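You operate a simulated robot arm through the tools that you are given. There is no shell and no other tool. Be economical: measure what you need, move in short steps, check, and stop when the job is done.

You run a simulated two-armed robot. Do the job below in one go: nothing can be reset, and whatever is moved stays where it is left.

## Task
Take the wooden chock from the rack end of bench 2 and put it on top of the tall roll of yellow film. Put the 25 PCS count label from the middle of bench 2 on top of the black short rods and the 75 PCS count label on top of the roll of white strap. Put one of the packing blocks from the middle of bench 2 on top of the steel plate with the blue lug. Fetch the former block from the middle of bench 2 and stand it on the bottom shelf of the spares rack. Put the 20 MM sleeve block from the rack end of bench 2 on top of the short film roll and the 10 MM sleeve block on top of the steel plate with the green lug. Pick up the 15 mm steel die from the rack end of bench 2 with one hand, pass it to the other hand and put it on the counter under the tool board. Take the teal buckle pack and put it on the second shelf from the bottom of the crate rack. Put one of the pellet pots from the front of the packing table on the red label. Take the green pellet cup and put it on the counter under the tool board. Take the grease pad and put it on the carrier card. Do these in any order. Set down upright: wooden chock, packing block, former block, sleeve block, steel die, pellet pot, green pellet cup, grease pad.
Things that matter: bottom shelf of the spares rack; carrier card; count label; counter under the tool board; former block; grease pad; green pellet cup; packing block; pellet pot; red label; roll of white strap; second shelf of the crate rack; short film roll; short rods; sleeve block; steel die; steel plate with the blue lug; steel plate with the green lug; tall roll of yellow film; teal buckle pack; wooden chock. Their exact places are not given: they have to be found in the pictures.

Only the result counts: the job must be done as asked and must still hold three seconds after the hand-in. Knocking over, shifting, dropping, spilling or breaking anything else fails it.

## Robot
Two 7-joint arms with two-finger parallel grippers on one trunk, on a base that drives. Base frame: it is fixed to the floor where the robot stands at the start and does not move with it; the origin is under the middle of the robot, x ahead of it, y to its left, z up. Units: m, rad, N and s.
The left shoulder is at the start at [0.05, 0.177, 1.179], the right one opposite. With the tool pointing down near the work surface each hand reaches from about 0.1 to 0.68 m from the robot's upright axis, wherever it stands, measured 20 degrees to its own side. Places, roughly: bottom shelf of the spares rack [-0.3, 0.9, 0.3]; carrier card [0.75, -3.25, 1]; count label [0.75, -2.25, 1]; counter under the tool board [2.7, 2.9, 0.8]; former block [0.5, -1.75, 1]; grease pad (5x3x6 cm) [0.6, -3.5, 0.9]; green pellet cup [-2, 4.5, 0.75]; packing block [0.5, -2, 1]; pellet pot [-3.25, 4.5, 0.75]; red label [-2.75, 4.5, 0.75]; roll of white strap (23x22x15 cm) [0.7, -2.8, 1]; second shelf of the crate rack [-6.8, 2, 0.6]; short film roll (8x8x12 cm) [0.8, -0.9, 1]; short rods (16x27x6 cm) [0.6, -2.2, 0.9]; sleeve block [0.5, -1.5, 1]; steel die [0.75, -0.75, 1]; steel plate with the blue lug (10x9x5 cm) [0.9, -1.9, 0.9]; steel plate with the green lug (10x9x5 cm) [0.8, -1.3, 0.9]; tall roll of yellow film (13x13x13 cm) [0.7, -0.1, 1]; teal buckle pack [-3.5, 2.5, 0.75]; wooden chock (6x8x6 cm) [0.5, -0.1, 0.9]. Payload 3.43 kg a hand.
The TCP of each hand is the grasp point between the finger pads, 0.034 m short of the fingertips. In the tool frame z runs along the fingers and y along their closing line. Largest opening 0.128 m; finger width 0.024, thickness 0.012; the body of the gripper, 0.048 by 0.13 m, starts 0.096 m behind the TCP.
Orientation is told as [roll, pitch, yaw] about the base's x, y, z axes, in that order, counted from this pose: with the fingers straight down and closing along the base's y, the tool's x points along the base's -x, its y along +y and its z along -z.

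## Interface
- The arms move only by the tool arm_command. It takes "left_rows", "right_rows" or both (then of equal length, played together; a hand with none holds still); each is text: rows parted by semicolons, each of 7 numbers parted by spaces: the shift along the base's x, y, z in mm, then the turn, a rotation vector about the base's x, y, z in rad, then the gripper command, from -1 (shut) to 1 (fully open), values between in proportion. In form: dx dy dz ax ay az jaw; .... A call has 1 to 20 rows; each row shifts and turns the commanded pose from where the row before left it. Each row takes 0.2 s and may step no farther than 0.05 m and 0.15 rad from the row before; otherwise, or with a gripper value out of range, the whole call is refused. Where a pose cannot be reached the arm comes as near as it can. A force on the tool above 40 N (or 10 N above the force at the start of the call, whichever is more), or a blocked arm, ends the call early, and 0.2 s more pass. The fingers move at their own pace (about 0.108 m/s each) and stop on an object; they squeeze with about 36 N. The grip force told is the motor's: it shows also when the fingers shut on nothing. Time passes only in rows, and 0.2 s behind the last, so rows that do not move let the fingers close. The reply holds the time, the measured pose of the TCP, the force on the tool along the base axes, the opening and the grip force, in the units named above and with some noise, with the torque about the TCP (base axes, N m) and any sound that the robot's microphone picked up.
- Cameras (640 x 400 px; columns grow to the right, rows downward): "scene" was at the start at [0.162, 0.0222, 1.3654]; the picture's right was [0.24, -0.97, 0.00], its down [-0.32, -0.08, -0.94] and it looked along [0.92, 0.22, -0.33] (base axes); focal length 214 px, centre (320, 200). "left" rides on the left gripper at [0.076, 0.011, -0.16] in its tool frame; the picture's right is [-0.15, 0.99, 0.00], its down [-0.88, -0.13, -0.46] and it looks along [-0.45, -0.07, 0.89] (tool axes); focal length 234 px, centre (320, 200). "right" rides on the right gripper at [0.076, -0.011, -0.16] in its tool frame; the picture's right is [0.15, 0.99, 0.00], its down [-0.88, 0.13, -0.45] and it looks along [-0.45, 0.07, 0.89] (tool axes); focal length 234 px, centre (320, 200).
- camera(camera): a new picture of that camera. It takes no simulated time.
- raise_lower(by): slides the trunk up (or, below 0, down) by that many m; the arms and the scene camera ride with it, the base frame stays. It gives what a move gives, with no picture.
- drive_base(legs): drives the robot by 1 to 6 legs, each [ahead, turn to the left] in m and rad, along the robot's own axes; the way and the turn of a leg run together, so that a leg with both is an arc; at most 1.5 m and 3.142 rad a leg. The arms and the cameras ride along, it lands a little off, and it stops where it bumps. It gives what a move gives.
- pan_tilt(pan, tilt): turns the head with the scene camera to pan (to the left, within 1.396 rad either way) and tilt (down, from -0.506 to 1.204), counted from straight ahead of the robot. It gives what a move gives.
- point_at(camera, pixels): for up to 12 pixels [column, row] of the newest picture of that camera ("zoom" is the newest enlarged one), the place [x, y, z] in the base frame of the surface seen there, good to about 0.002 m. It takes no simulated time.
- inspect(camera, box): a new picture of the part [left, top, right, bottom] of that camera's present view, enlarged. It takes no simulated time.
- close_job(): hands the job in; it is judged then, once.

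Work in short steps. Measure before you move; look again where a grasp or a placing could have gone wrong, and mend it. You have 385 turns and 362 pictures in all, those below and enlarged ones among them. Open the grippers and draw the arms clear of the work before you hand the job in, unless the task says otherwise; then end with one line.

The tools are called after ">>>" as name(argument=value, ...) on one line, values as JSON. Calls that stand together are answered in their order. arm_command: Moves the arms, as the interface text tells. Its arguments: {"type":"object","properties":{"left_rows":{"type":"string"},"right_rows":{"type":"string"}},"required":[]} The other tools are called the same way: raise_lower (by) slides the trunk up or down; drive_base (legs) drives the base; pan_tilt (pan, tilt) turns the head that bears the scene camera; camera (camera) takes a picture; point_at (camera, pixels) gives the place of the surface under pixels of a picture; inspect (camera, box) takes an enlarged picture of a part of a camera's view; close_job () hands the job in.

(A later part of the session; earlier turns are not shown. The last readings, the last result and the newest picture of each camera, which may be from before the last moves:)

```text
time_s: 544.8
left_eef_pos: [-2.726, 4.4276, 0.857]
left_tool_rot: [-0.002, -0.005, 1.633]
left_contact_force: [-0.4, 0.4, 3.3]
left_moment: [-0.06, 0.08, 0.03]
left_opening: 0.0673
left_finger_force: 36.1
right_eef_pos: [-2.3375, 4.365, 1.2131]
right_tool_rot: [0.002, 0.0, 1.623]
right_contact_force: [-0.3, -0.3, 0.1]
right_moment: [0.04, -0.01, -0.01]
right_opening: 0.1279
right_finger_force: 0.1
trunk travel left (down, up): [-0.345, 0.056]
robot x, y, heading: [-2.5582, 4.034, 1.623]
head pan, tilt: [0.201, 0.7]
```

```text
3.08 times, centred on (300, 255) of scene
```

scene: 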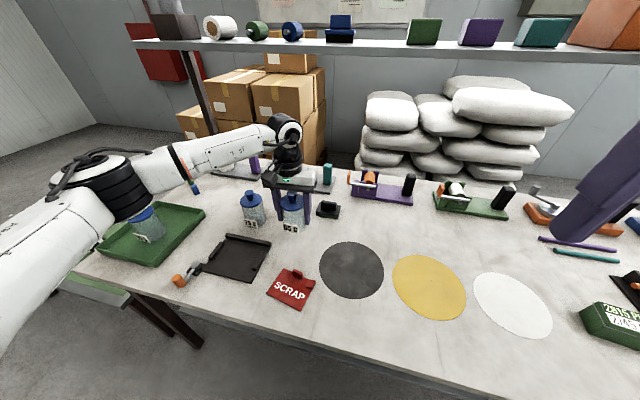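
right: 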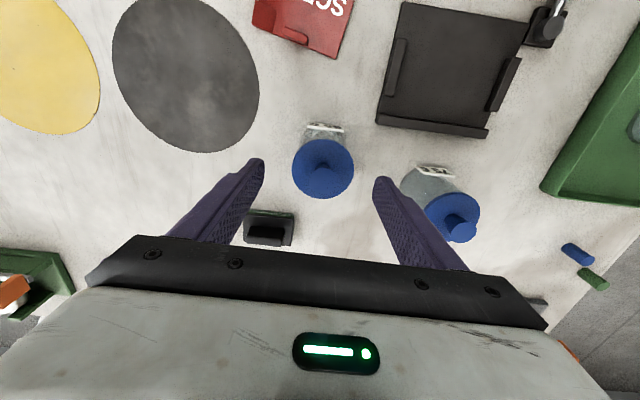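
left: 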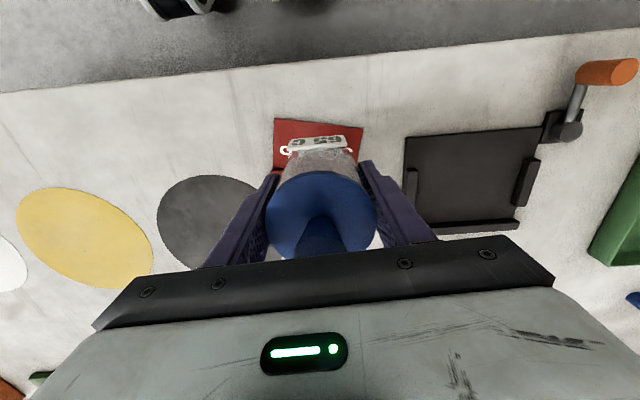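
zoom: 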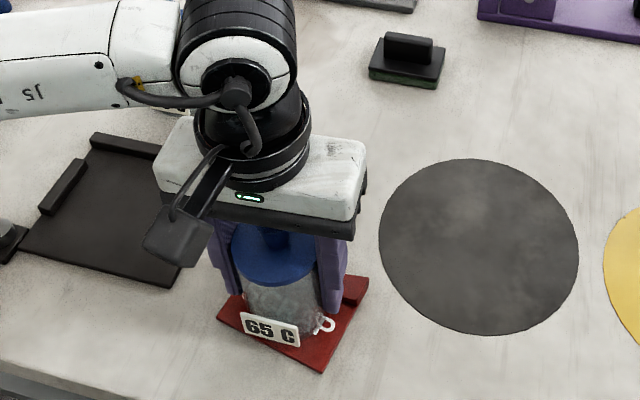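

Contact. I release and lift away.

>>> arm_command(left_rows="0 0 0 0 0 0 0.2;0 0 0 0 0 0 0.45;0 0 0 0 0 0 0.45;0 0 30 0 0 0 0.45;0 0 45 0 0 0 0.45;0 0 45 0 0 0 0.45;0 0 45 0 0 0 0.6;-20 -30 30 0 0 0 1;-20 -30 30 0 0 0 1")

>>> inspect(camera="scene", box=[220, 160, 380, 320])

```text
time_s: 546.8
left_eef_pos: [-2.7636, 4.3671, 1.0828]
left_tool_rot: [-0.001, -0.002, 1.632]
left_contact_force: [0.1, 0.3, -0.2]
left_moment: [0.06, -0.01, 0.02]
left_opening: 0.1279
left_finger_force: 0.0
right_eef_pos: [-2.3364, 4.3643, 1.214]
right_tool_rot: [0.001, -0.001, 1.622]
right_contact_force: [0.5, 0.5, -0.2]
right_moment: [0.0, -0.01, -0.01]
right_opening: 0.1276
right_finger_force: 0.2
trunk travel left (down, up): [-0.345, 0.056]
robot x, y, heading: [-2.5549, 4.0352, 1.625]
head pan, tilt: [0.201, 0.7]
```

```text
2.50 times, centred on (300, 240) of scene
```

zoom: 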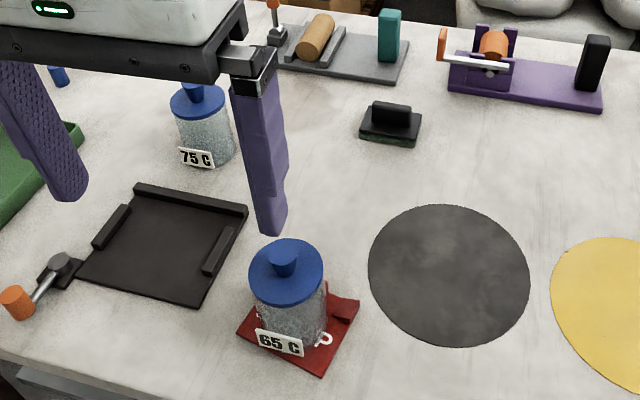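

The pot stands on the red label. Now the teal buckle pack around (-3.5,2.5): I back off and turn west to look at the southern table.

>>> arm_command(left_rows="0 -30 35 0 0 0 1;0 -30 35 0 0 0 1;0 0 40 0 0 0 1")

>>> drive_base(legs=[[-0.45, 0], [0, 1.52]])

>>> pan_tilt(pan=0.8, tilt=0.5)

>>> camera(camera="scene")

```text
time_s: 547.6
left_eef_pos: [-2.762, 4.3075, 1.1936]
left_tool_rot: [-0.001, -0.003, 1.634]
left_contact_force: [0.7, 0.0, 0.3]
left_moment: [-0.01, 0.02, 0.04]
left_opening: 0.1279
left_finger_force: 0.2
right_eef_pos: [-2.3366, 4.3651, 1.2132]
right_tool_rot: [0.002, -0.004, 1.624]
right_contact_force: [0.0, -0.1, 0.2]
right_moment: [0.01, -0.01, 0.02]
right_opening: 0.1279
right_finger_force: 0.1
trunk travel left (down, up): [-0.345, 0.056]
robot x, y, heading: [-2.562, 4.0317, 1.623]
head pan, tilt: [0.201, 0.7]
```

```text
time_s: 554.0
left_eef_pos: [-2.8155, 3.396, 1.1929]
left_tool_rot: [-0.002, -0.002, -3.105]
left_contact_force: [0.4, 1.0, 0.4]
left_moment: [0.0, -0.05, -0.02]
left_opening: 0.1279
left_finger_force: 0.1
right_eef_pos: [-2.8609, 3.822, 1.2128]
right_tool_rot: [0.002, -0.001, -3.117]
right_contact_force: [0.8, -0.3, -0.4]
right_moment: [0.02, 0.0, 0.03]
right_opening: 0.128
right_finger_force: 0.1
trunk travel left (down, up): [-0.345, 0.056]
robot x, y, heading: [-2.5389, 3.5913, -3.118]
head pan, tilt: [0.201, 0.7]
```

```text
time_s: 555.0
left_eef_pos: [-2.8161, 3.3961, 1.1917]
left_tool_rot: [0.0, -0.001, -3.107]
left_contact_force: [0.0, -0.2, 0.5]
left_moment: [0.01, 0.01, 0.01]
left_opening: 0.128
left_finger_force: 0.1
right_eef_pos: [-2.861, 3.8234, 1.2132]
right_tool_rot: [0.002, -0.003, -3.116]
right_contact_force: [-0.2, -0.4, -0.2]
right_moment: [-0.01, 0.01, 0.02]
right_opening: 0.1279
right_finger_force: 0.1
trunk travel left (down, up): [-0.345, 0.056]
robot x, y, heading: [-2.538, 3.5906, -3.117]
head pan, tilt: [0.799, 0.499]
```

```text
201 pictures are left
```

scene: 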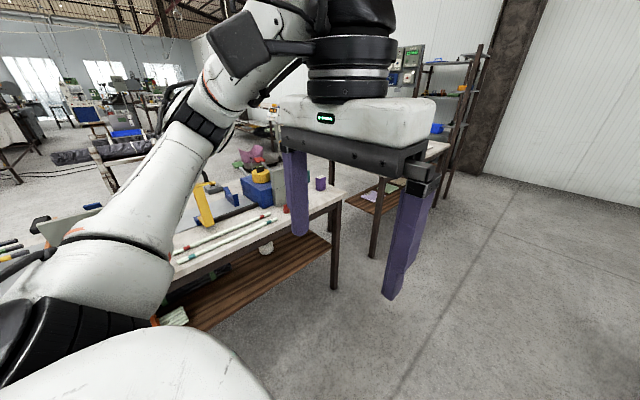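

I turn to face the southern table (heading -y).

>>> drive_base(legs=[[0.3, 0], [0, 1.547]])

>>> pan_tilt(pan=0.0, tilt=0.5)

>>> camera(camera="scene")

```text
time_s: 560.9
left_eef_pos: [-2.6423, 3.3016, 1.1934]
left_tool_rot: [-0.001, -0.003, -1.548]
left_contact_force: [0.5, 0.2, -0.7]
left_moment: [0.01, 0.01, 0.01]
left_opening: 0.1284
left_finger_force: 0.1
right_eef_pos: [-3.0699, 3.2622, 1.2136]
right_tool_rot: [0.003, -0.002, -1.556]
right_contact_force: [-0.2, 0.0, 0.0]
right_moment: [-0.02, 0.0, 0.0]
right_opening: 0.128
right_finger_force: 0.0
trunk travel left (down, up): [-0.345, 0.056]
robot x, y, heading: [-2.8392, 3.5844, -1.555]
head pan, tilt: [0.799, 0.499]
```

```text
time_s: 562.0
left_eef_pos: [-2.6419, 3.303, 1.1937]
left_tool_rot: [-0.002, -0.002, -1.547]
left_contact_force: [1.0, 0.7, -0.3]
left_moment: [0.0, 0.05, -0.01]
left_opening: 0.1283
left_finger_force: 0.0
right_eef_pos: [-3.0696, 3.2617, 1.2129]
right_tool_rot: [0.001, -0.001, -1.555]
right_contact_force: [-1.1, -0.2, -0.4]
right_moment: [-0.05, 0.03, -0.01]
right_opening: 0.1278
right_finger_force: 0.0
trunk travel left (down, up): [-0.345, 0.056]
robot x, y, heading: [-2.8344, 3.5863, -1.555]
head pan, tilt: [0.0, 0.499]
```

```text
200 pictures are left
```

scene: 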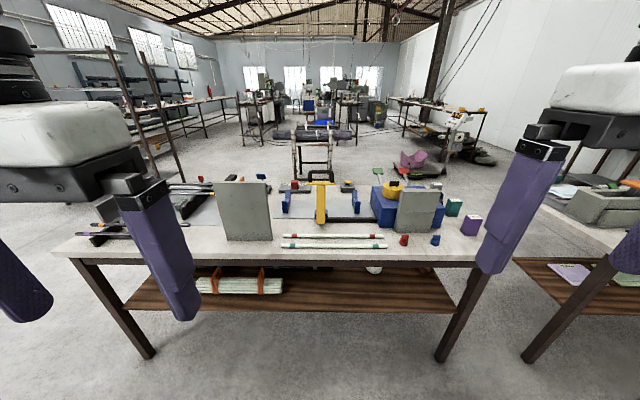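

>>> inspect(camera="scene", box=[240, 160, 500, 270])

>>> point_at(camera="scene", pixels=[[455, 205], [470, 222], [405, 240], [435, 240], [380, 262], [250, 262], [440, 350], [150, 350], [545, 345], [385, 210], [575, 200], [350, 250]])

```text
2.46 times, centred on (370, 215) of scene
```

zoom: 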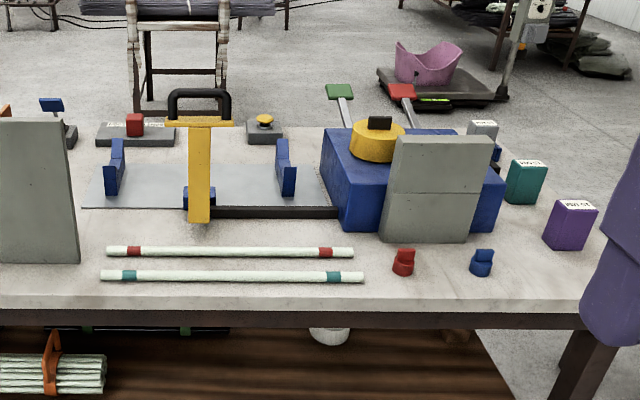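

```text
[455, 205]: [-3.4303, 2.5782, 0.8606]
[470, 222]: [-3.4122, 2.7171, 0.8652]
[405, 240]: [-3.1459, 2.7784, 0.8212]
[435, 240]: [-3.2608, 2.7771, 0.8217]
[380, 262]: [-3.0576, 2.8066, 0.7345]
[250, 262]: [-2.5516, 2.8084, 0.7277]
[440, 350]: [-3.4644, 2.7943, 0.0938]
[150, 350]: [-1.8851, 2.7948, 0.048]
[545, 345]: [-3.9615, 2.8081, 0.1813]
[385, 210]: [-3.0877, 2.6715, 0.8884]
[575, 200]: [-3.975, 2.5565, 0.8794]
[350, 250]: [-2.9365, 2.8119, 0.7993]
```

The teal pack is at (-3.43,2.58) behind a purple one. I go to x≈-3.63, up to the table, and use the left hand.

>>> drive_base(legs=[[0, -1.587], [0.8, 0], [0, 1.571], [0.46, 0]])

>>> pan_tilt(pan=0.3, tilt=0.75)

>>> camera(camera="scene")

```text
time_s: 576.4
left_eef_pos: [-3.4733, 2.8482, 1.1937]
left_tool_rot: [-0.002, -0.001, -1.59]
left_contact_force: [-0.2, 0.2, -0.3]
left_moment: [0.02, 0.01, 0.03]
left_opening: 0.1279
left_finger_force: 0.0
right_eef_pos: [-3.9022, 2.8265, 1.2132]
right_tool_rot: [0.002, -0.001, -1.6]
right_contact_force: [-0.8, -0.3, -1.0]
right_moment: [0.05, 0.03, 0.05]
right_opening: 0.1282
right_finger_force: 0.2
trunk travel left (down, up): [-0.345, 0.056]
robot x, y, heading: [-3.6512, 3.1356, -1.598]
head pan, tilt: [0.0, 0.499]
```

```text
time_s: 577.1
left_eef_pos: [-3.4735, 2.8475, 1.1925]
left_tool_rot: [-0.001, 0.0, -1.589]
left_contact_force: [-0.1, -0.2, 0.9]
left_moment: [0.03, 0.0, -0.03]
left_opening: 0.1278
left_finger_force: 0.0
right_eef_pos: [-3.9027, 2.8254, 1.2133]
right_tool_rot: [0.001, -0.003, -1.598]
right_contact_force: [-0.4, -0.6, -0.5]
right_moment: [0.0, 0.04, 0.01]
right_opening: 0.1281
right_finger_force: 0.0
trunk travel left (down, up): [-0.345, 0.056]
robot x, y, heading: [-3.6542, 3.1365, -1.596]
head pan, tilt: [0.3, 0.75]
```

```text
198 pictures are left
```

scene: 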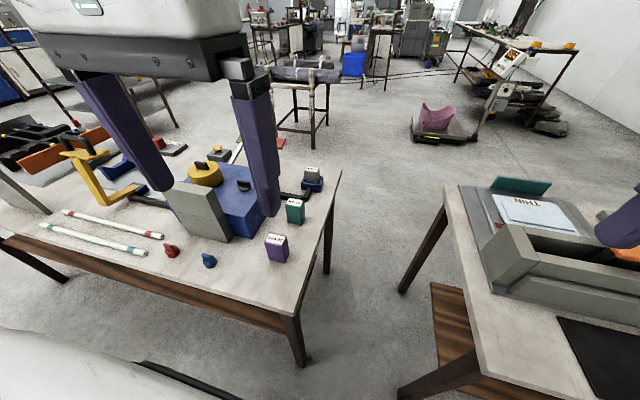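

>>> inspect(camera="scene", box=[255, 155, 345, 275])

```text
3.33 times, centred on (300, 215) of scene
```

zoom: 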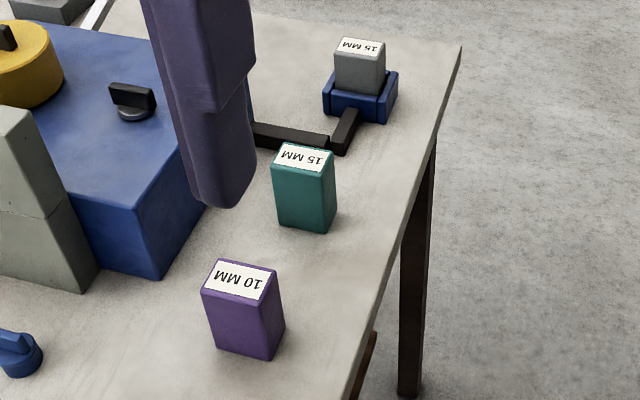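

>>> point_at(camera="zoom", pixels=[[285, 147], [330, 152], [322, 172], [275, 166], [280, 215], [320, 230], [335, 212], [332, 160], [230, 262], [200, 120]])

```text
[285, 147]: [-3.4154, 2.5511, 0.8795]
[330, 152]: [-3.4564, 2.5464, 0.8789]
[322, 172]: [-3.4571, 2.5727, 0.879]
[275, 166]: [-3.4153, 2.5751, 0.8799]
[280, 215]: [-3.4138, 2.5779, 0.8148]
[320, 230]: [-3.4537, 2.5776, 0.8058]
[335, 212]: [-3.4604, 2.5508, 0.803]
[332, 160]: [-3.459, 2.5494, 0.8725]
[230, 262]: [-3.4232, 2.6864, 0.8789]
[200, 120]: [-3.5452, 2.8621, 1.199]
```

Teal pack centre (-3.436,2.562), 43 mm wide in x, top 0.880. I check the blue block's clearance.

>>> point_at(camera="zoom", pixels=[[160, 275], [172, 190], [205, 210], [255, 145], [325, 145], [345, 120]])

```text
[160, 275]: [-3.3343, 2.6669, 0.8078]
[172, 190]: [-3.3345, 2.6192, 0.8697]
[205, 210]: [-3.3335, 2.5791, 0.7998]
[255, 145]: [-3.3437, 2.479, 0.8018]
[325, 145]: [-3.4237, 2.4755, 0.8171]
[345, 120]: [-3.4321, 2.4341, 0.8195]
```

I drive 3 cm nearer and bring the left hand above the pack.

>>> drive_base(legs=[[0.03, 0]])

>>> arm_command(left_rows="5 -32 -29 0 0 0 0.2;5 -32 -29 0 0 0 0.2;5 -32 -29 0 0 0 0.2;5 -32 -29 0 0 0 0.2;5 -32 -29 0 0 0 0.2;5 -32 -29 0 0 0 0.2;4 -32 -29 0 0 0 0.2;4 -31 -29 0 0 0 0.2;0 0 0 0 0 0 0.2")

>>> camera(camera="left")

```text
time_s: 578.0
left_eef_pos: [-3.4745, 2.8159, 1.1923]
left_tool_rot: [-0.001, -0.001, -1.591]
left_contact_force: [0.2, -0.7, 0.0]
left_moment: [0.02, 0.04, -0.01]
left_opening: 0.128
left_finger_force: 0.1
right_eef_pos: [-3.9023, 2.7947, 1.2126]
right_tool_rot: [0.001, -0.001, -1.601]
right_contact_force: [0.8, -1.0, -0.1]
right_moment: [0.05, 0.02, 0.05]
right_opening: 0.1279
right_finger_force: 0.0
trunk travel left (down, up): [-0.345, 0.056]
robot x, y, heading: [-3.6535, 3.1085, -1.599]
head pan, tilt: [0.3, 0.75]
```

```text
time_s: 580.0
left_eef_pos: [-3.4372, 2.5636, 0.9588]
left_tool_rot: [-0.001, -0.002, -1.59]
left_contact_force: [0.1, 0.2, -0.3]
left_moment: [0.03, 0.02, 0.01]
left_opening: 0.0768
left_finger_force: 0.0
right_eef_pos: [-3.9031, 2.7974, 1.213]
right_tool_rot: [-0.001, -0.001, -1.601]
right_contact_force: [-0.1, 0.6, -0.4]
right_moment: [0.04, 0.0, 0.01]
right_opening: 0.1281
right_finger_force: 0.0
trunk travel left (down, up): [-0.345, 0.056]
robot x, y, heading: [-3.6578, 3.1107, -1.606]
head pan, tilt: [0.3, 0.75]
```

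```text
196 pictures are left
```

left: 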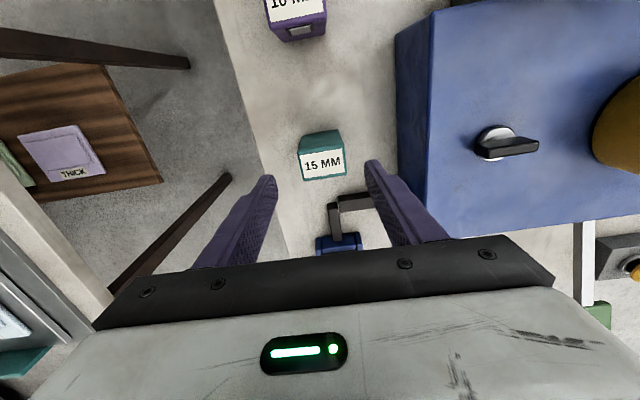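

Centred over the teal pack. I descend and grip.

>>> arm_command(left_rows="0 0 -35 0 0 0 0.2;0 0 -35 0 0 0 0.2;0 0 -33 0 0 0 0.2;0 0 0 0 0 0 -1;0 0 0 0 0 0 -1;0 0 0 0 0 0 -1;0 0 40 0 0 0 -1;0 0 45 0 0 0 -1;0 0 45 0 0 0 -1;0 20 40 0 0 0 -1;0 35 30 0 0 0 -1;0 40 20 0 0 0 -1;0 45 0 0 0 0 -1;0 45 0 0 0 0 -1")

>>> camera(camera="left")

```text
time_s: 583.0
left_eef_pos: [-3.437, 2.7521, 1.0774]
left_tool_rot: [-0.001, -0.004, -1.59]
left_contact_force: [-0.1, -0.6, -1.6]
left_moment: [0.04, 0.01, -0.04]
left_opening: 0.0499
left_finger_force: 36.0
right_eef_pos: [-3.9023, 2.7968, 1.2125]
right_tool_rot: [0.0, -0.002, -1.6]
right_contact_force: [-1.1, 0.2, -0.1]
right_moment: [0.01, -0.02, -0.01]
right_opening: 0.1283
right_finger_force: 0.1
trunk travel left (down, up): [-0.345, 0.056]
robot x, y, heading: [-3.6513, 3.1078, -1.602]
head pan, tilt: [0.3, 0.75]
```

```text
195 pictures are left
```

left: 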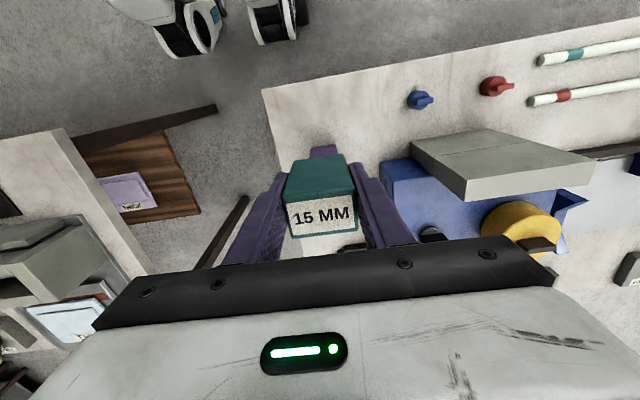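

Held. I back away, face west and look for the crate rack.

>>> arm_command(left_rows="0 30 35 0 0 0 -1;0 0 40 0 0 0 -1;0 0 30 0 0 0 -1")

>>> drive_base(legs=[[-0.4, 0], [0, -1.54]])

>>> pan_tilt(pan=0.15, tilt=0.3)

>>> camera(camera="scene")

```text
time_s: 583.8
left_eef_pos: [-3.4376, 2.7804, 1.1833]
left_tool_rot: [-0.001, 0.0, -1.589]
left_contact_force: [-0.7, 0.5, -2.1]
left_moment: [-0.02, 0.03, 0.0]
left_opening: 0.0497
left_finger_force: 35.9
right_eef_pos: [-3.9033, 2.7964, 1.2119]
right_tool_rot: [0.002, -0.004, -1.6]
right_contact_force: [-0.1, 1.3, 0.6]
right_moment: [-0.03, -0.01, 0.02]
right_opening: 0.1278
right_finger_force: 0.0
trunk travel left (down, up): [-0.345, 0.056]
robot x, y, heading: [-3.6565, 3.1072, -1.6]
head pan, tilt: [0.3, 0.75]
```

```text
time_s: 590.0
left_eef_pos: [-3.9666, 3.2724, 1.1821]
left_tool_rot: [-0.001, -0.002, -3.123]
left_contact_force: [0.3, 0.4, -1.9]
left_moment: [0.03, -0.04, 0.0]
left_opening: 0.0495
left_finger_force: 36.0
right_eef_pos: [-3.9671, 3.738, 1.2125]
right_tool_rot: [0.0, -0.001, -3.134]
right_contact_force: [0.1, -0.8, -0.7]
right_moment: [0.02, 0.03, -0.02]
right_opening: 0.1278
right_finger_force: 0.0
trunk travel left (down, up): [-0.345, 0.056]
robot x, y, heading: [-3.6438, 3.4968, -3.139]
head pan, tilt: [0.3, 0.75]
```

```text
time_s: 590.9
left_eef_pos: [-3.9659, 3.272, 1.1814]
left_tool_rot: [-0.001, -0.002, -3.124]
left_contact_force: [0.3, 0.1, -1.6]
left_moment: [0.02, -0.01, 0.01]
left_opening: 0.0497
left_finger_force: 35.5
right_eef_pos: [-3.9657, 3.7365, 1.2125]
right_tool_rot: [0.002, -0.002, -3.133]
right_contact_force: [-0.5, 0.1, 0.3]
right_moment: [-0.01, -0.02, 0.0]
right_opening: 0.128
right_finger_force: 0.1
trunk travel left (down, up): [-0.345, 0.056]
robot x, y, heading: [-3.6464, 3.5036, -3.132]
head pan, tilt: [0.15, 0.3]
```

```text
194 pictures are left
```

scene: 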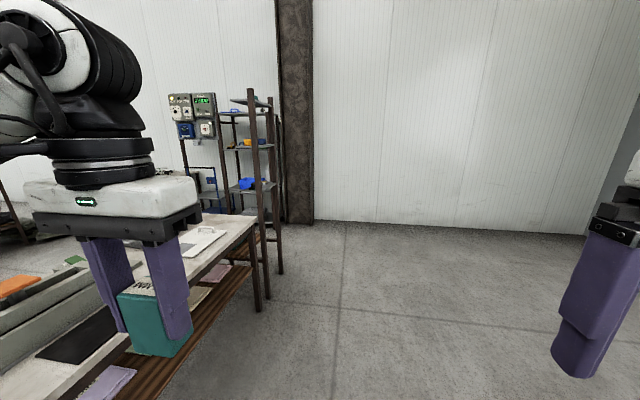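

I measure the rack with crates near (250,170) and the table end.

>>> point_at(camera="scene", pixels=[[280, 270], [262, 300], [254, 120], [250, 183], [250, 150], [245, 112], [265, 240], [195, 130], [230, 205], [300, 215], [268, 180]])

>>> inspect(camera="scene", box=[160, 80, 320, 280])

```text
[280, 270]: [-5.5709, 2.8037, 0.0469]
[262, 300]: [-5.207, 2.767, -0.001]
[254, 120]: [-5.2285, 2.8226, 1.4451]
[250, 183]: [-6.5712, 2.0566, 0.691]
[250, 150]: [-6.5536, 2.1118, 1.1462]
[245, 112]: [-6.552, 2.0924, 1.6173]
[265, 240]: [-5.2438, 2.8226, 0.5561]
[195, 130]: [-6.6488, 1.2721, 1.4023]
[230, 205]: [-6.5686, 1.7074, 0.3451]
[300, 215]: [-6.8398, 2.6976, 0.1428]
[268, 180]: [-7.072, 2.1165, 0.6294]
```

```text
2.00 times, centred on (240, 180) of scene
```

zoom: 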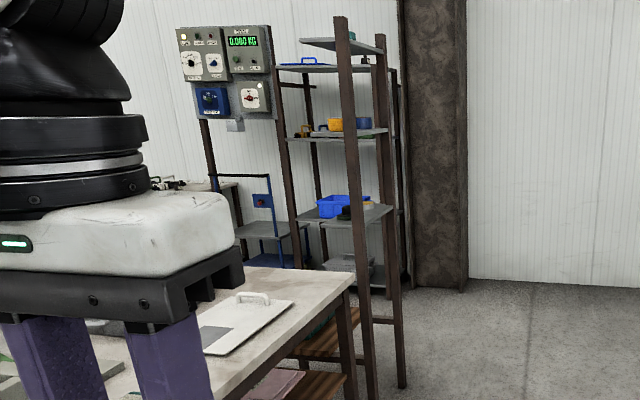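

I drive further west along y≈3.6 for a closer look at the posts and the rack.

>>> drive_base(legs=[[0, -0.1], [1.0, 0], [0, 0.1], [0.2, 0]])

>>> pan_tilt(pan=0.45, tilt=0.35)

>>> camera(camera="scene")

```text
time_s: 598.4
left_eef_pos: [-5.173, 3.3626, 1.182]
left_tool_rot: [0.0, -0.003, -3.12]
left_contact_force: [-0.3, 0.1, -1.6]
left_moment: [-0.02, -0.03, -0.01]
left_opening: 0.0496
left_finger_force: 36.0
right_eef_pos: [-5.174, 3.8289, 1.213]
right_tool_rot: [0.002, -0.003, -3.131]
right_contact_force: [-0.1, -0.6, -0.5]
right_moment: [0.03, -0.02, -0.03]
right_opening: 0.128
right_finger_force: 0.0
trunk travel left (down, up): [-0.345, 0.056]
robot x, y, heading: [-4.8496, 3.5953, -3.131]
head pan, tilt: [0.15, 0.3]
```

```text
time_s: 599.2
left_eef_pos: [-5.1716, 3.3638, 1.1828]
left_tool_rot: [-0.003, -0.002, -3.12]
left_contact_force: [-0.4, -0.3, -2.0]
left_moment: [0.0, 0.02, -0.01]
left_opening: 0.0498
left_finger_force: 36.4
right_eef_pos: [-5.1733, 3.8302, 1.2128]
right_tool_rot: [0.003, -0.004, -3.131]
right_contact_force: [-0.1, -0.8, 0.0]
right_moment: [0.0, 0.0, 0.01]
right_opening: 0.1278
right_finger_force: 0.1
trunk travel left (down, up): [-0.345, 0.056]
robot x, y, heading: [-4.8513, 3.5962, -3.132]
head pan, tilt: [0.45, 0.351]
```

```text
192 pictures are left
```

scene: 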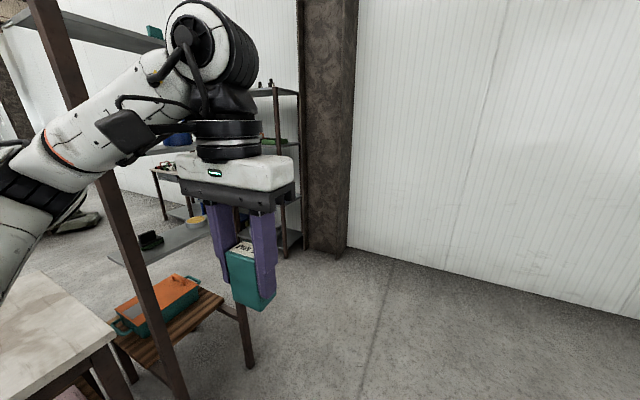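

I drive on to x≈-6.0 and turn south to view the rack area.

>>> drive_base(legs=[[1.1, 0], [0, 1.3]])

>>> pan_tilt(pan=0.0, tilt=0.35)

>>> camera(camera="scene")

```text
time_s: 608.1
left_eef_pos: [-5.8134, 3.2172, 1.1819]
left_tool_rot: [0.001, -0.003, -1.807]
left_contact_force: [-0.3, -0.2, -2.6]
left_moment: [0.0, 0.01, -0.02]
left_opening: 0.0495
left_finger_force: 36.2
right_eef_pos: [-6.2634, 3.3336, 1.213]
right_tool_rot: [0.003, -0.003, -1.815]
right_contact_force: [-0.1, -0.3, 0.2]
right_moment: [-0.02, 0.02, -0.02]
right_opening: 0.128
right_finger_force: 0.0
trunk travel left (down, up): [-0.345, 0.056]
robot x, y, heading: [-5.9572, 3.5852, -1.817]
head pan, tilt: [0.45, 0.351]
```

```text
time_s: 609.0
left_eef_pos: [-5.8139, 3.2176, 1.1832]
left_tool_rot: [-0.001, -0.001, -1.808]
left_contact_force: [0.4, -0.2, -2.2]
left_moment: [0.03, 0.01, 0.0]
left_opening: 0.0497
left_finger_force: 35.7
right_eef_pos: [-6.264, 3.3343, 1.2132]
right_tool_rot: [0.0, -0.001, -1.817]
right_contact_force: [-1.0, -0.7, 0.2]
right_moment: [-0.03, 0.0, -0.01]
right_opening: 0.1281
right_finger_force: 0.1
trunk travel left (down, up): [-0.345, 0.056]
robot x, y, heading: [-5.9536, 3.5871, -1.82]
head pan, tilt: [0.0, 0.351]
```

```text
191 pictures are left
```

scene: 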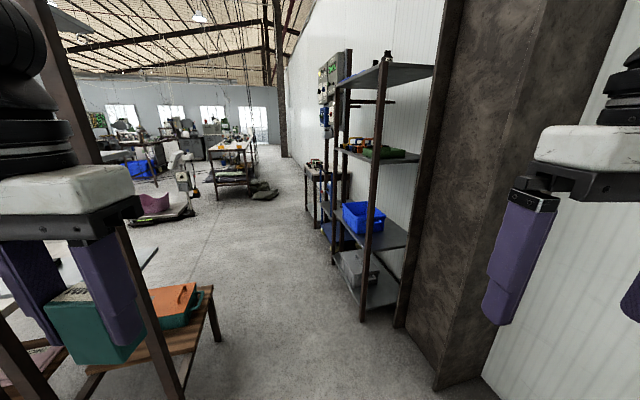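

The crate rack stands along the wall at right, with the corridor open. I measure posts, shelves and the stool at left.

>>> point_at(camera="scene", pixels=[[363, 318], [402, 325], [336, 240], [385, 240], [345, 222], [365, 225], [360, 205], [370, 300], [180, 370], [215, 338], [190, 290], [440, 385]])

>>> inspect(camera="scene", box=[300, 40, 460, 330])

```text
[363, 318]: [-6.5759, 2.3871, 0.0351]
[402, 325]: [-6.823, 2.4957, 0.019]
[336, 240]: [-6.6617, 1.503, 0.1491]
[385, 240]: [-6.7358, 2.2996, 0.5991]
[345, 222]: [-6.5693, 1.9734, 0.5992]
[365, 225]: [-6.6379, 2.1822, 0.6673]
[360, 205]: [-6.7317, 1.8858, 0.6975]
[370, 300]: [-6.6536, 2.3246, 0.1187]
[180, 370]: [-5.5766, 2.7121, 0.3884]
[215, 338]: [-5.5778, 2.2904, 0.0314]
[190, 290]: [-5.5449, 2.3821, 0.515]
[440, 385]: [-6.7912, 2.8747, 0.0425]
```

```text
1.38 times, centred on (380, 185) of scene
```

zoom: 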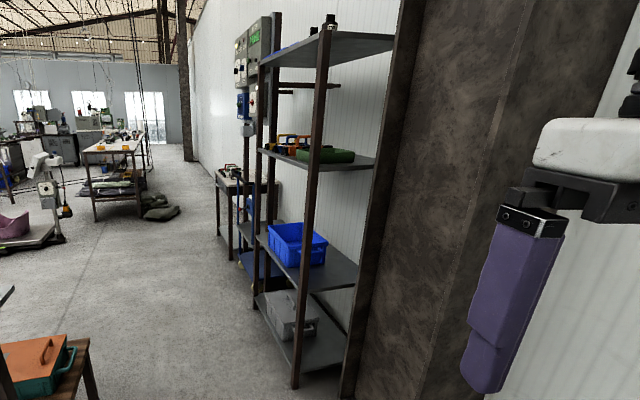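

The gap between the frame post (x=-5.58) and the column (x=-6.79) is 1.2 m. I measure how far my elbows stick out.

>>> pan_tilt(pan=1.39, tilt=0.5)

>>> camera(camera="scene")

>>> pan_tilt(pan=-1.39, tilt=0.5)

>>> camera(camera="scene")

```text
time_s: 610.5
left_eef_pos: [-5.814, 3.2172, 1.182]
left_tool_rot: [-0.002, -0.002, -1.807]
left_contact_force: [-0.5, 0.3, -0.8]
left_moment: [0.02, -0.01, -0.02]
left_opening: 0.0498
left_finger_force: 36.1
right_eef_pos: [-6.264, 3.3348, 1.2128]
right_tool_rot: [0.0, -0.002, -1.818]
right_contact_force: [0.2, -0.3, -0.6]
right_moment: [-0.02, -0.01, 0.02]
right_opening: 0.1279
right_finger_force: 0.0
trunk travel left (down, up): [-0.345, 0.056]
robot x, y, heading: [-5.9542, 3.5904, -1.817]
head pan, tilt: [1.389, 0.499]
```

```text
189 pictures are left
```

scene: 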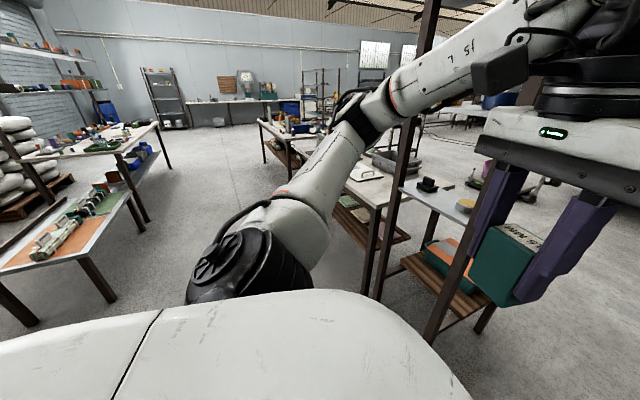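

```text
time_s: 613.0
left_eef_pos: [-5.8128, 3.2173, 1.1826]
left_tool_rot: [-0.002, -0.003, -1.808]
left_contact_force: [-0.9, 0.4, -1.9]
left_moment: [0.01, 0.01, 0.02]
left_opening: 0.0496
left_finger_force: 36.1
right_eef_pos: [-6.2641, 3.3349, 1.2122]
right_tool_rot: [0.001, -0.001, -1.817]
right_contact_force: [0.5, 0.6, -0.2]
right_moment: [0.03, -0.04, 0.01]
right_opening: 0.1279
right_finger_force: 0.1
trunk travel left (down, up): [-0.345, 0.056]
robot x, y, heading: [-5.9534, 3.588, -1.815]
head pan, tilt: [-1.389, 0.499]
```

```text
188 pictures are left
```

scene: 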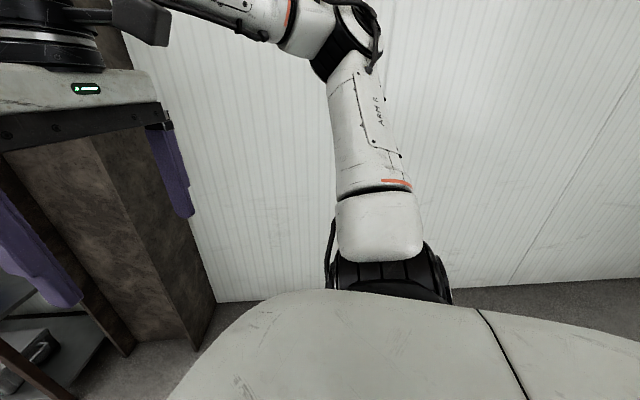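

>>> point_at(camera="scene", pixels=[[350, 60], [372, 30], [340, 20], [380, 5], [365, 110], [300, 30]])

```text
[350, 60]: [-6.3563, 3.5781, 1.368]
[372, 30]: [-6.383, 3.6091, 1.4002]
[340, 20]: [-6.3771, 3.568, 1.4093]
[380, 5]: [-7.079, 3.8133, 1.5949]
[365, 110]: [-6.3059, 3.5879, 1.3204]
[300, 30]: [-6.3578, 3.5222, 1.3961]
```

Elbows reach 0.48 m from my axis, so passing at x≈-6.18 leaves over 10 cm each side. I drive there and turn to face the rack.

>>> drive_base(legs=[[0, -0.285], [0.44, 0], [0, 0.529], [0.57, 0]])

>>> pan_tilt(pan=-0.6, tilt=0.5)

>>> camera(camera="scene")

```text
time_s: 620.9
left_eef_pos: [-5.9469, 2.3289, 1.1808]
left_tool_rot: [-0.002, -0.003, -1.557]
left_contact_force: [0.2, -0.6, -1.9]
left_moment: [0.01, -0.02, -0.01]
left_opening: 0.0497
left_finger_force: 35.8
right_eef_pos: [-6.4122, 2.3305, 1.2122]
right_tool_rot: [0.001, -0.001, -1.568]
right_contact_force: [-0.5, -1.4, -0.1]
right_moment: [0.01, -0.01, 0.02]
right_opening: 0.128
right_finger_force: 0.0
trunk travel left (down, up): [-0.345, 0.056]
robot x, y, heading: [-6.174, 2.6548, -1.568]
head pan, tilt: [-1.389, 0.499]
```

```text
time_s: 622.0
left_eef_pos: [-5.9473, 2.3286, 1.1824]
left_tool_rot: [-0.002, -0.001, -1.555]
left_contact_force: [0.2, 0.3, -1.4]
left_moment: [-0.01, 0.01, -0.02]
left_opening: 0.05
left_finger_force: 36.4
right_eef_pos: [-6.4116, 2.3305, 1.2133]
right_tool_rot: [0.003, -0.003, -1.567]
right_contact_force: [-1.1, -0.4, -0.9]
right_moment: [0.01, 0.0, 0.03]
right_opening: 0.1279
right_finger_force: 0.0
trunk travel left (down, up): [-0.345, 0.056]
robot x, y, heading: [-6.1752, 2.65, -1.569]
head pan, tilt: [-0.6, 0.499]
```

```text
187 pictures are left
```

scene: 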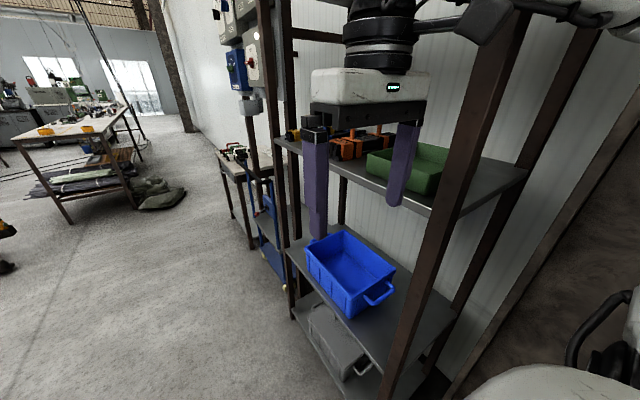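

I pull the right hand in before turning, and measure the blue crate and the free shelf area at its north side.

>>> arm_command(right_rows="20 40 0 0 0 0 1;20 40 0 0 0 0 1;10 30 0 0 0 0 1")

>>> point_at(camera="scene", pixels=[[345, 318], [393, 270], [305, 255], [395, 290], [410, 300], [375, 335], [430, 290], [350, 345], [470, 170], [410, 330], [300, 285], [440, 220]])

```text
time_s: 622.8
left_eef_pos: [-5.9481, 2.3286, 1.1831]
left_tool_rot: [-0.001, -0.003, -1.557]
left_contact_force: [0.5, 0.3, -2.1]
left_moment: [0.03, -0.02, -0.02]
left_opening: 0.0498
left_finger_force: 36.0
right_eef_pos: [-6.3627, 2.4405, 1.2133]
right_tool_rot: [0.001, -0.005, -1.568]
right_contact_force: [-0.6, -0.1, 0.5]
right_moment: [-0.03, 0.02, 0.01]
right_opening: 0.1281
right_finger_force: 0.0
trunk travel left (down, up): [-0.345, 0.056]
robot x, y, heading: [-6.175, 2.6466, -1.566]
head pan, tilt: [-0.6, 0.499]
```

```text
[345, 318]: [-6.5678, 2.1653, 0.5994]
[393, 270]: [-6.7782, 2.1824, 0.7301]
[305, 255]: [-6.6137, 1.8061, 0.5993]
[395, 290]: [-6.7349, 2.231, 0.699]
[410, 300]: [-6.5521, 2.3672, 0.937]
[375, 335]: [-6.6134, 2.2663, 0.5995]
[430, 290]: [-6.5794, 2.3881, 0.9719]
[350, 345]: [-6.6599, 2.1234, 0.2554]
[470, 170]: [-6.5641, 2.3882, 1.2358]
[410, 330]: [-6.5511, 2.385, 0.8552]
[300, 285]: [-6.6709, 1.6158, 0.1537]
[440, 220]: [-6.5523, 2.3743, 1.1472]
```

Free spot on the second shelf: around (-6.64,2.283), z 0.60, between crate handle and post. I turn to face it and lower the trunk.

>>> drive_base(legs=[[0, -1.33]])

>>> raise_lower(by=-0.22)

>>> pan_tilt(pan=0.2, tilt=0.6)

>>> camera(camera="scene")

```text
time_s: 626.5
left_eef_pos: [-6.4283, 2.3486, 1.1822]
left_tool_rot: [-0.002, -0.003, -2.873]
left_contact_force: [0.3, 0.5, -1.7]
left_moment: [0.01, -0.02, 0.0]
left_opening: 0.0497
left_finger_force: 35.5
right_eef_pos: [-6.4262, 2.7789, 1.2137]
right_tool_rot: [0.002, -0.001, -2.884]
right_contact_force: [-0.3, -0.1, -0.4]
right_moment: [-0.01, -0.03, -0.01]
right_opening: 0.128
right_finger_force: 0.2
trunk travel left (down, up): [-0.345, 0.056]
robot x, y, heading: [-6.1741, 2.6489, -2.884]
head pan, tilt: [-0.6, 0.499]
```

```text
time_s: 628.8
left_eef_pos: [-6.4286, 2.3485, 0.9622]
left_tool_rot: [-0.002, -0.003, -2.873]
left_contact_force: [0.0, -1.4, -1.6]
left_moment: [-0.03, -0.02, 0.01]
left_opening: 0.0497
left_finger_force: 35.8
right_eef_pos: [-6.4271, 2.778, 0.994]
right_tool_rot: [0.001, -0.002, -2.884]
right_contact_force: [0.2, -0.6, -0.3]
right_moment: [0.01, -0.02, 0.01]
right_opening: 0.128
right_finger_force: 0.1
trunk travel left (down, up): [-0.125, 0.276]
robot x, y, heading: [-6.1766, 2.6547, -2.885]
head pan, tilt: [-0.6, 0.499]
```

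```text
time_s: 629.9
left_eef_pos: [-6.4279, 2.349, 0.9618]
left_tool_rot: [-0.002, -0.001, -2.872]
left_contact_force: [-0.1, 0.3, -1.8]
left_moment: [-0.01, 0.02, 0.01]
left_opening: 0.0495
left_finger_force: 36.3
right_eef_pos: [-6.4265, 2.7804, 0.9944]
right_tool_rot: [0.002, -0.003, -2.881]
right_contact_force: [0.3, -0.2, -1.3]
right_moment: [-0.03, 0.02, 0.03]
right_opening: 0.1278
right_finger_force: 0.1
trunk travel left (down, up): [-0.125, 0.276]
robot x, y, heading: [-6.176, 2.6534, -2.88]
head pan, tilt: [0.201, 0.6]
```

```text
186 pictures are left
```

scene: 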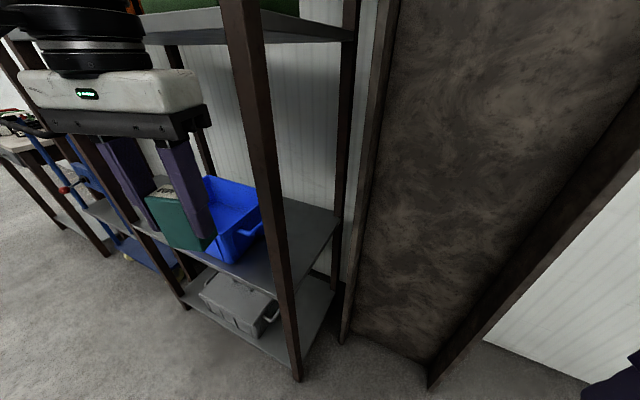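

The hand hangs in front of the shelf. I lower the trunk 0.1 more, shift to y≈2.283 and lower to just above shelf height while still outside.

>>> raise_lower(by=-0.1)

>>> arm_command(left_rows="0 -33 0 0 0 0 -1;0 -33 -30 0 0 0 -1;0 0 -45 0 0 0 -1;0 0 -45 0 0 0 -1;0 0 0 0 0 0 -1")

>>> camera(camera="scene")

>>> camera(camera="left")

```text
time_s: 631.2
left_eef_pos: [-6.4279, 2.3494, 0.8613]
left_tool_rot: [-0.001, -0.002, -2.873]
left_contact_force: [-0.3, 0.7, -1.6]
left_moment: [-0.02, -0.05, 0.01]
left_opening: 0.0498
left_finger_force: 36.4
right_eef_pos: [-6.4269, 2.7798, 0.8939]
right_tool_rot: [0.002, -0.003, -2.883]
right_contact_force: [-0.1, 1.0, 0.1]
right_moment: [-0.01, 0.0, 0.0]
right_opening: 0.128
right_finger_force: 0.2
trunk travel left (down, up): [-0.025, 0.376]
robot x, y, heading: [-6.1744, 2.6478, -2.885]
head pan, tilt: [0.201, 0.6]
```

```text
time_s: 632.4
left_eef_pos: [-6.4299, 2.2821, 0.7415]
left_tool_rot: [-0.002, -0.003, -2.871]
left_contact_force: [-0.3, -0.6, -2.5]
left_moment: [0.02, 0.01, -0.01]
left_opening: 0.0498
left_finger_force: 35.9
right_eef_pos: [-6.4274, 2.7786, 0.8955]
right_tool_rot: [0.001, -0.002, -2.883]
right_contact_force: [-0.1, 0.1, 1.0]
right_moment: [-0.02, 0.02, 0.02]
right_opening: 0.128
right_finger_force: 0.1
trunk travel left (down, up): [-0.025, 0.376]
robot x, y, heading: [-6.1804, 2.6512, -2.883]
head pan, tilt: [0.201, 0.6]
```

```text
185 pictures are left
```

scene: 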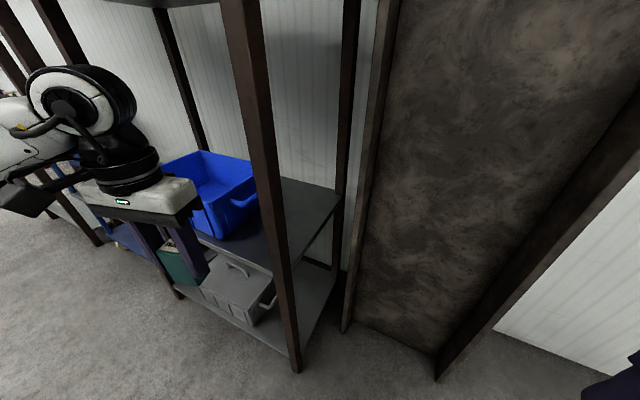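

```text
184 pictures are left
```

left: 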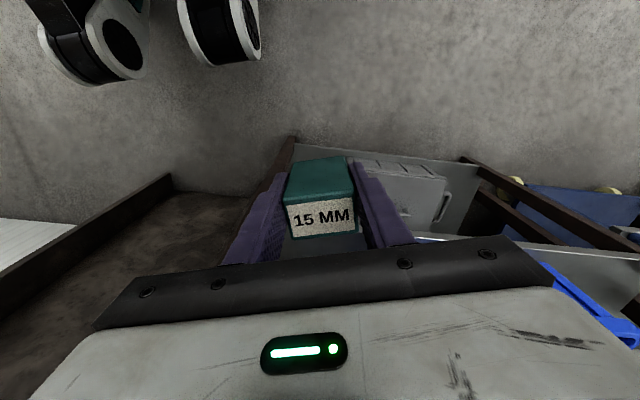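

Aligned between crate and post. I move in toward -x in steps, watching forces.

>>> drive_base(legs=[[0.06, 0]])

>>> arm_command(left_rows="-25 5 0 0 0 0 -1;-25 5 0 0 0 0 -1;-25 0 0 0 0 0 -1;0 0 0 0 0 0 -1")

>>> camera(camera="scene")

```text
time_s: 633.4
left_eef_pos: [-6.4866, 2.2682, 0.7411]
left_tool_rot: [-0.002, -0.002, -2.874]
left_contact_force: [-0.2, 0.4, -2.2]
left_moment: [-0.01, -0.03, -0.03]
left_opening: 0.0497
left_finger_force: 36.2
right_eef_pos: [-6.4828, 2.7649, 0.8947]
right_tool_rot: [0.0, -0.003, -2.883]
right_contact_force: [0.4, 0.4, -0.1]
right_moment: [0.03, 0.02, 0.0]
right_opening: 0.1281
right_finger_force: 0.1
trunk travel left (down, up): [-0.025, 0.376]
robot x, y, heading: [-6.2272, 2.6365, -2.881]
head pan, tilt: [0.201, 0.6]
```

```text
time_s: 634.4
left_eef_pos: [-6.5618, 2.2773, 0.7409]
left_tool_rot: [-0.002, -0.001, -2.874]
left_contact_force: [0.9, -0.5, -2.8]
left_moment: [0.0, -0.03, 0.03]
left_opening: 0.0499
left_finger_force: 35.6
right_eef_pos: [-6.4835, 2.7647, 0.894]
right_tool_rot: [0.001, -0.001, -2.883]
right_contact_force: [-0.3, 0.2, -0.2]
right_moment: [-0.03, 0.02, 0.04]
right_opening: 0.128
right_finger_force: 0.0
trunk travel left (down, up): [-0.025, 0.376]
robot x, y, heading: [-6.2284, 2.6316, -2.885]
head pan, tilt: [0.201, 0.6]
```

```text
183 pictures are left
```

scene: 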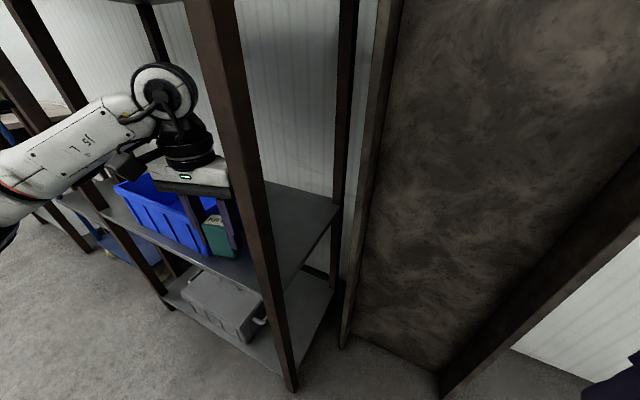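

Entering fine. I continue 75 mm in and check with the wrist camera.

>>> arm_command(left_rows="-25 2 0 0 0 0 -1;-25 2 0 0 0 0 -1;-25 2 0 0 0 0 -1;0 0 0 0 0 0 -1")

>>> camera(camera="left")

>>> inspect(camera="scene", box=[80, 50, 360, 300])

```text
time_s: 635.4
left_eef_pos: [-6.6363, 2.2832, 0.7404]
left_tool_rot: [-0.002, -0.002, -2.872]
left_contact_force: [-0.6, -1.0, -1.8]
left_moment: [-0.03, -0.04, -0.02]
left_opening: 0.0496
left_finger_force: 36.2
right_eef_pos: [-6.4834, 2.764, 0.8937]
right_tool_rot: [0.002, 0.0, -2.883]
right_contact_force: [0.1, -0.7, 0.4]
right_moment: [0.03, -0.01, 0.0]
right_opening: 0.128
right_finger_force: 0.1
trunk travel left (down, up): [-0.025, 0.376]
robot x, y, heading: [-6.2327, 2.6327, -2.88]
head pan, tilt: [0.201, 0.6]
```

```text
182 pictures are left
```

left: 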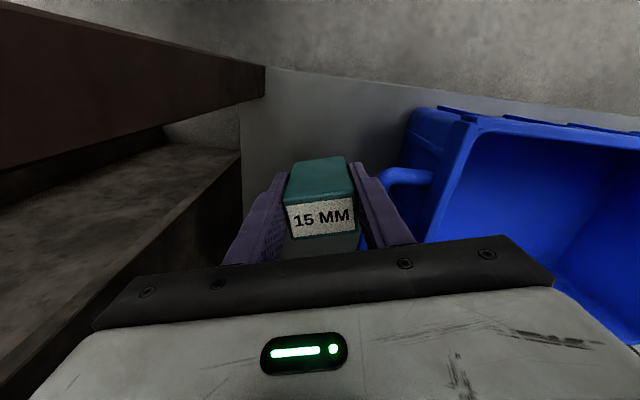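

```text
1.60 times, centred on (220, 175) of scene
```

zoom: 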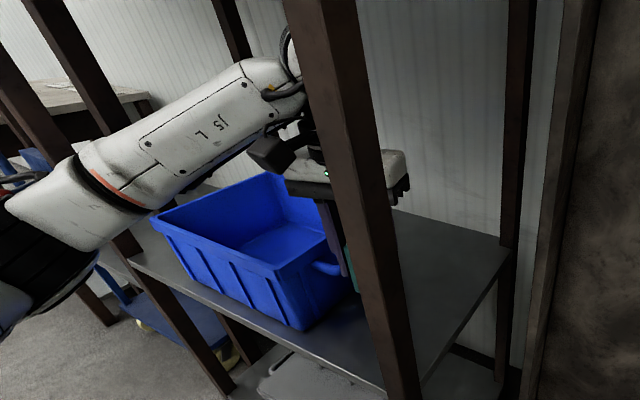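

The crate's handle is close to the finger, so I shift 4 mm away and lower slowly.

>>> arm_command(left_rows="0 4 -15 0 0 0 -1;0 0 -20 0 0 0 -1;0 0 -20 0 0 0 -1;0 0 -20 0 0 0 -1;0 0 -6 0 0 0 -1;0 0 -3 0 0 0 -1;0 0 0 0 0 0 -1")

>>> camera(camera="left")

```text
time_s: 637.0
left_eef_pos: [-6.6343, 2.2875, 0.6581]
left_tool_rot: [-0.001, -0.005, -2.873]
left_contact_force: [-0.5, 0.8, 5.2]
left_moment: [-0.2, -0.1, -0.03]
left_opening: 0.0497
left_finger_force: 35.9
right_eef_pos: [-6.4839, 2.7653, 0.895]
right_tool_rot: [0.001, -0.003, -2.884]
right_contact_force: [1.0, -0.3, 0.0]
right_moment: [-0.01, 0.03, -0.02]
right_opening: 0.1278
right_finger_force: 0.1
trunk travel left (down, up): [-0.025, 0.376]
robot x, y, heading: [-6.2323, 2.6313, -2.883]
head pan, tilt: [0.201, 0.6]
```

```text
180 pictures are left
```

left: 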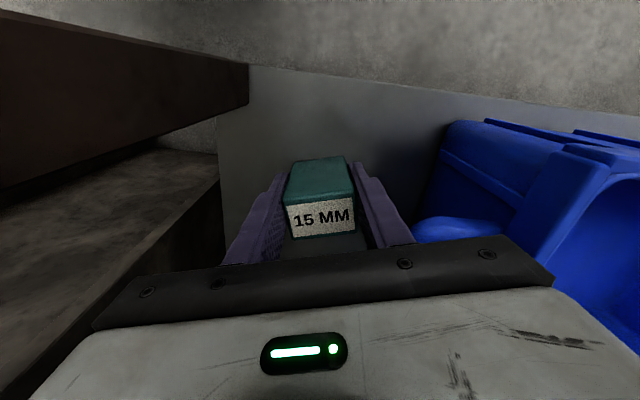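

It stands on the shelf. I open slightly, rise and withdraw straight out.

>>> arm_command(left_rows="0 0 0 0 0 0 -0.05;0 0 0 0 0 0 0.08;0 0 0 0 0 0 0.08;0 0 25 0 0 0 0.08;0 0 30 0 0 0 0.08;0 -3 35 0 0 0 0.08;30 -3 0 0 0 0 0.08;40 0 0 0 0 0 0.08;40 0 0 0 0 0 0.2;40 0 0 0 0 0 0.5;40 0 0 0 0 0 1")

>>> camera(camera="scene")

>>> camera(camera="left")

```text
time_s: 639.4
left_eef_pos: [-6.4475, 2.281, 0.7471]
left_tool_rot: [-0.002, -0.001, -2.873]
left_contact_force: [0.2, 0.1, 0.1]
left_moment: [-0.01, -0.04, 0.01]
left_opening: 0.1279
left_finger_force: 0.1
right_eef_pos: [-6.4828, 2.7637, 0.8942]
right_tool_rot: [0.002, -0.004, -2.884]
right_contact_force: [-0.7, -0.1, -0.1]
right_moment: [0.0, 0.0, -0.03]
right_opening: 0.1279
right_finger_force: 0.1
trunk travel left (down, up): [-0.025, 0.376]
robot x, y, heading: [-6.2294, 2.6335, -2.879]
head pan, tilt: [0.201, 0.6]
```

```text
179 pictures are left
```

scene: 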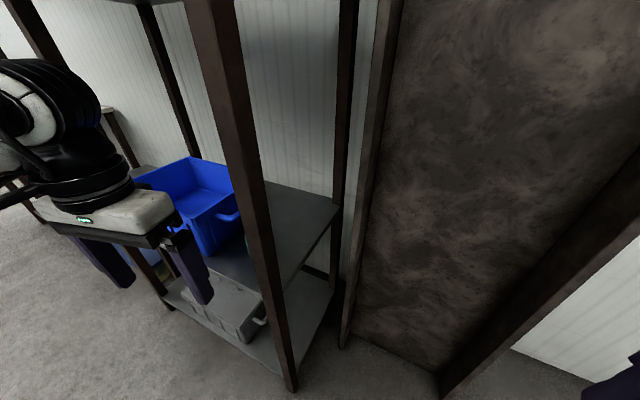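

```text
178 pictures are left
```

left: 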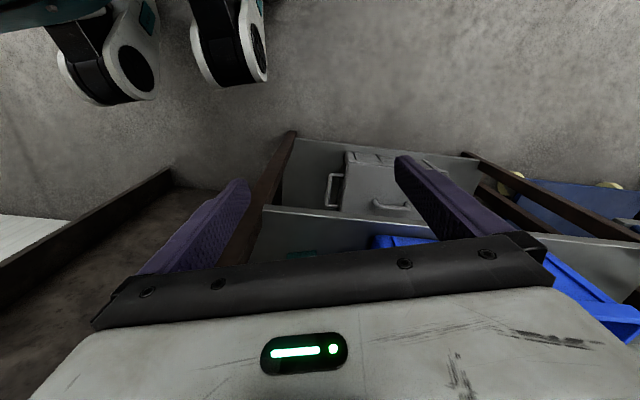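

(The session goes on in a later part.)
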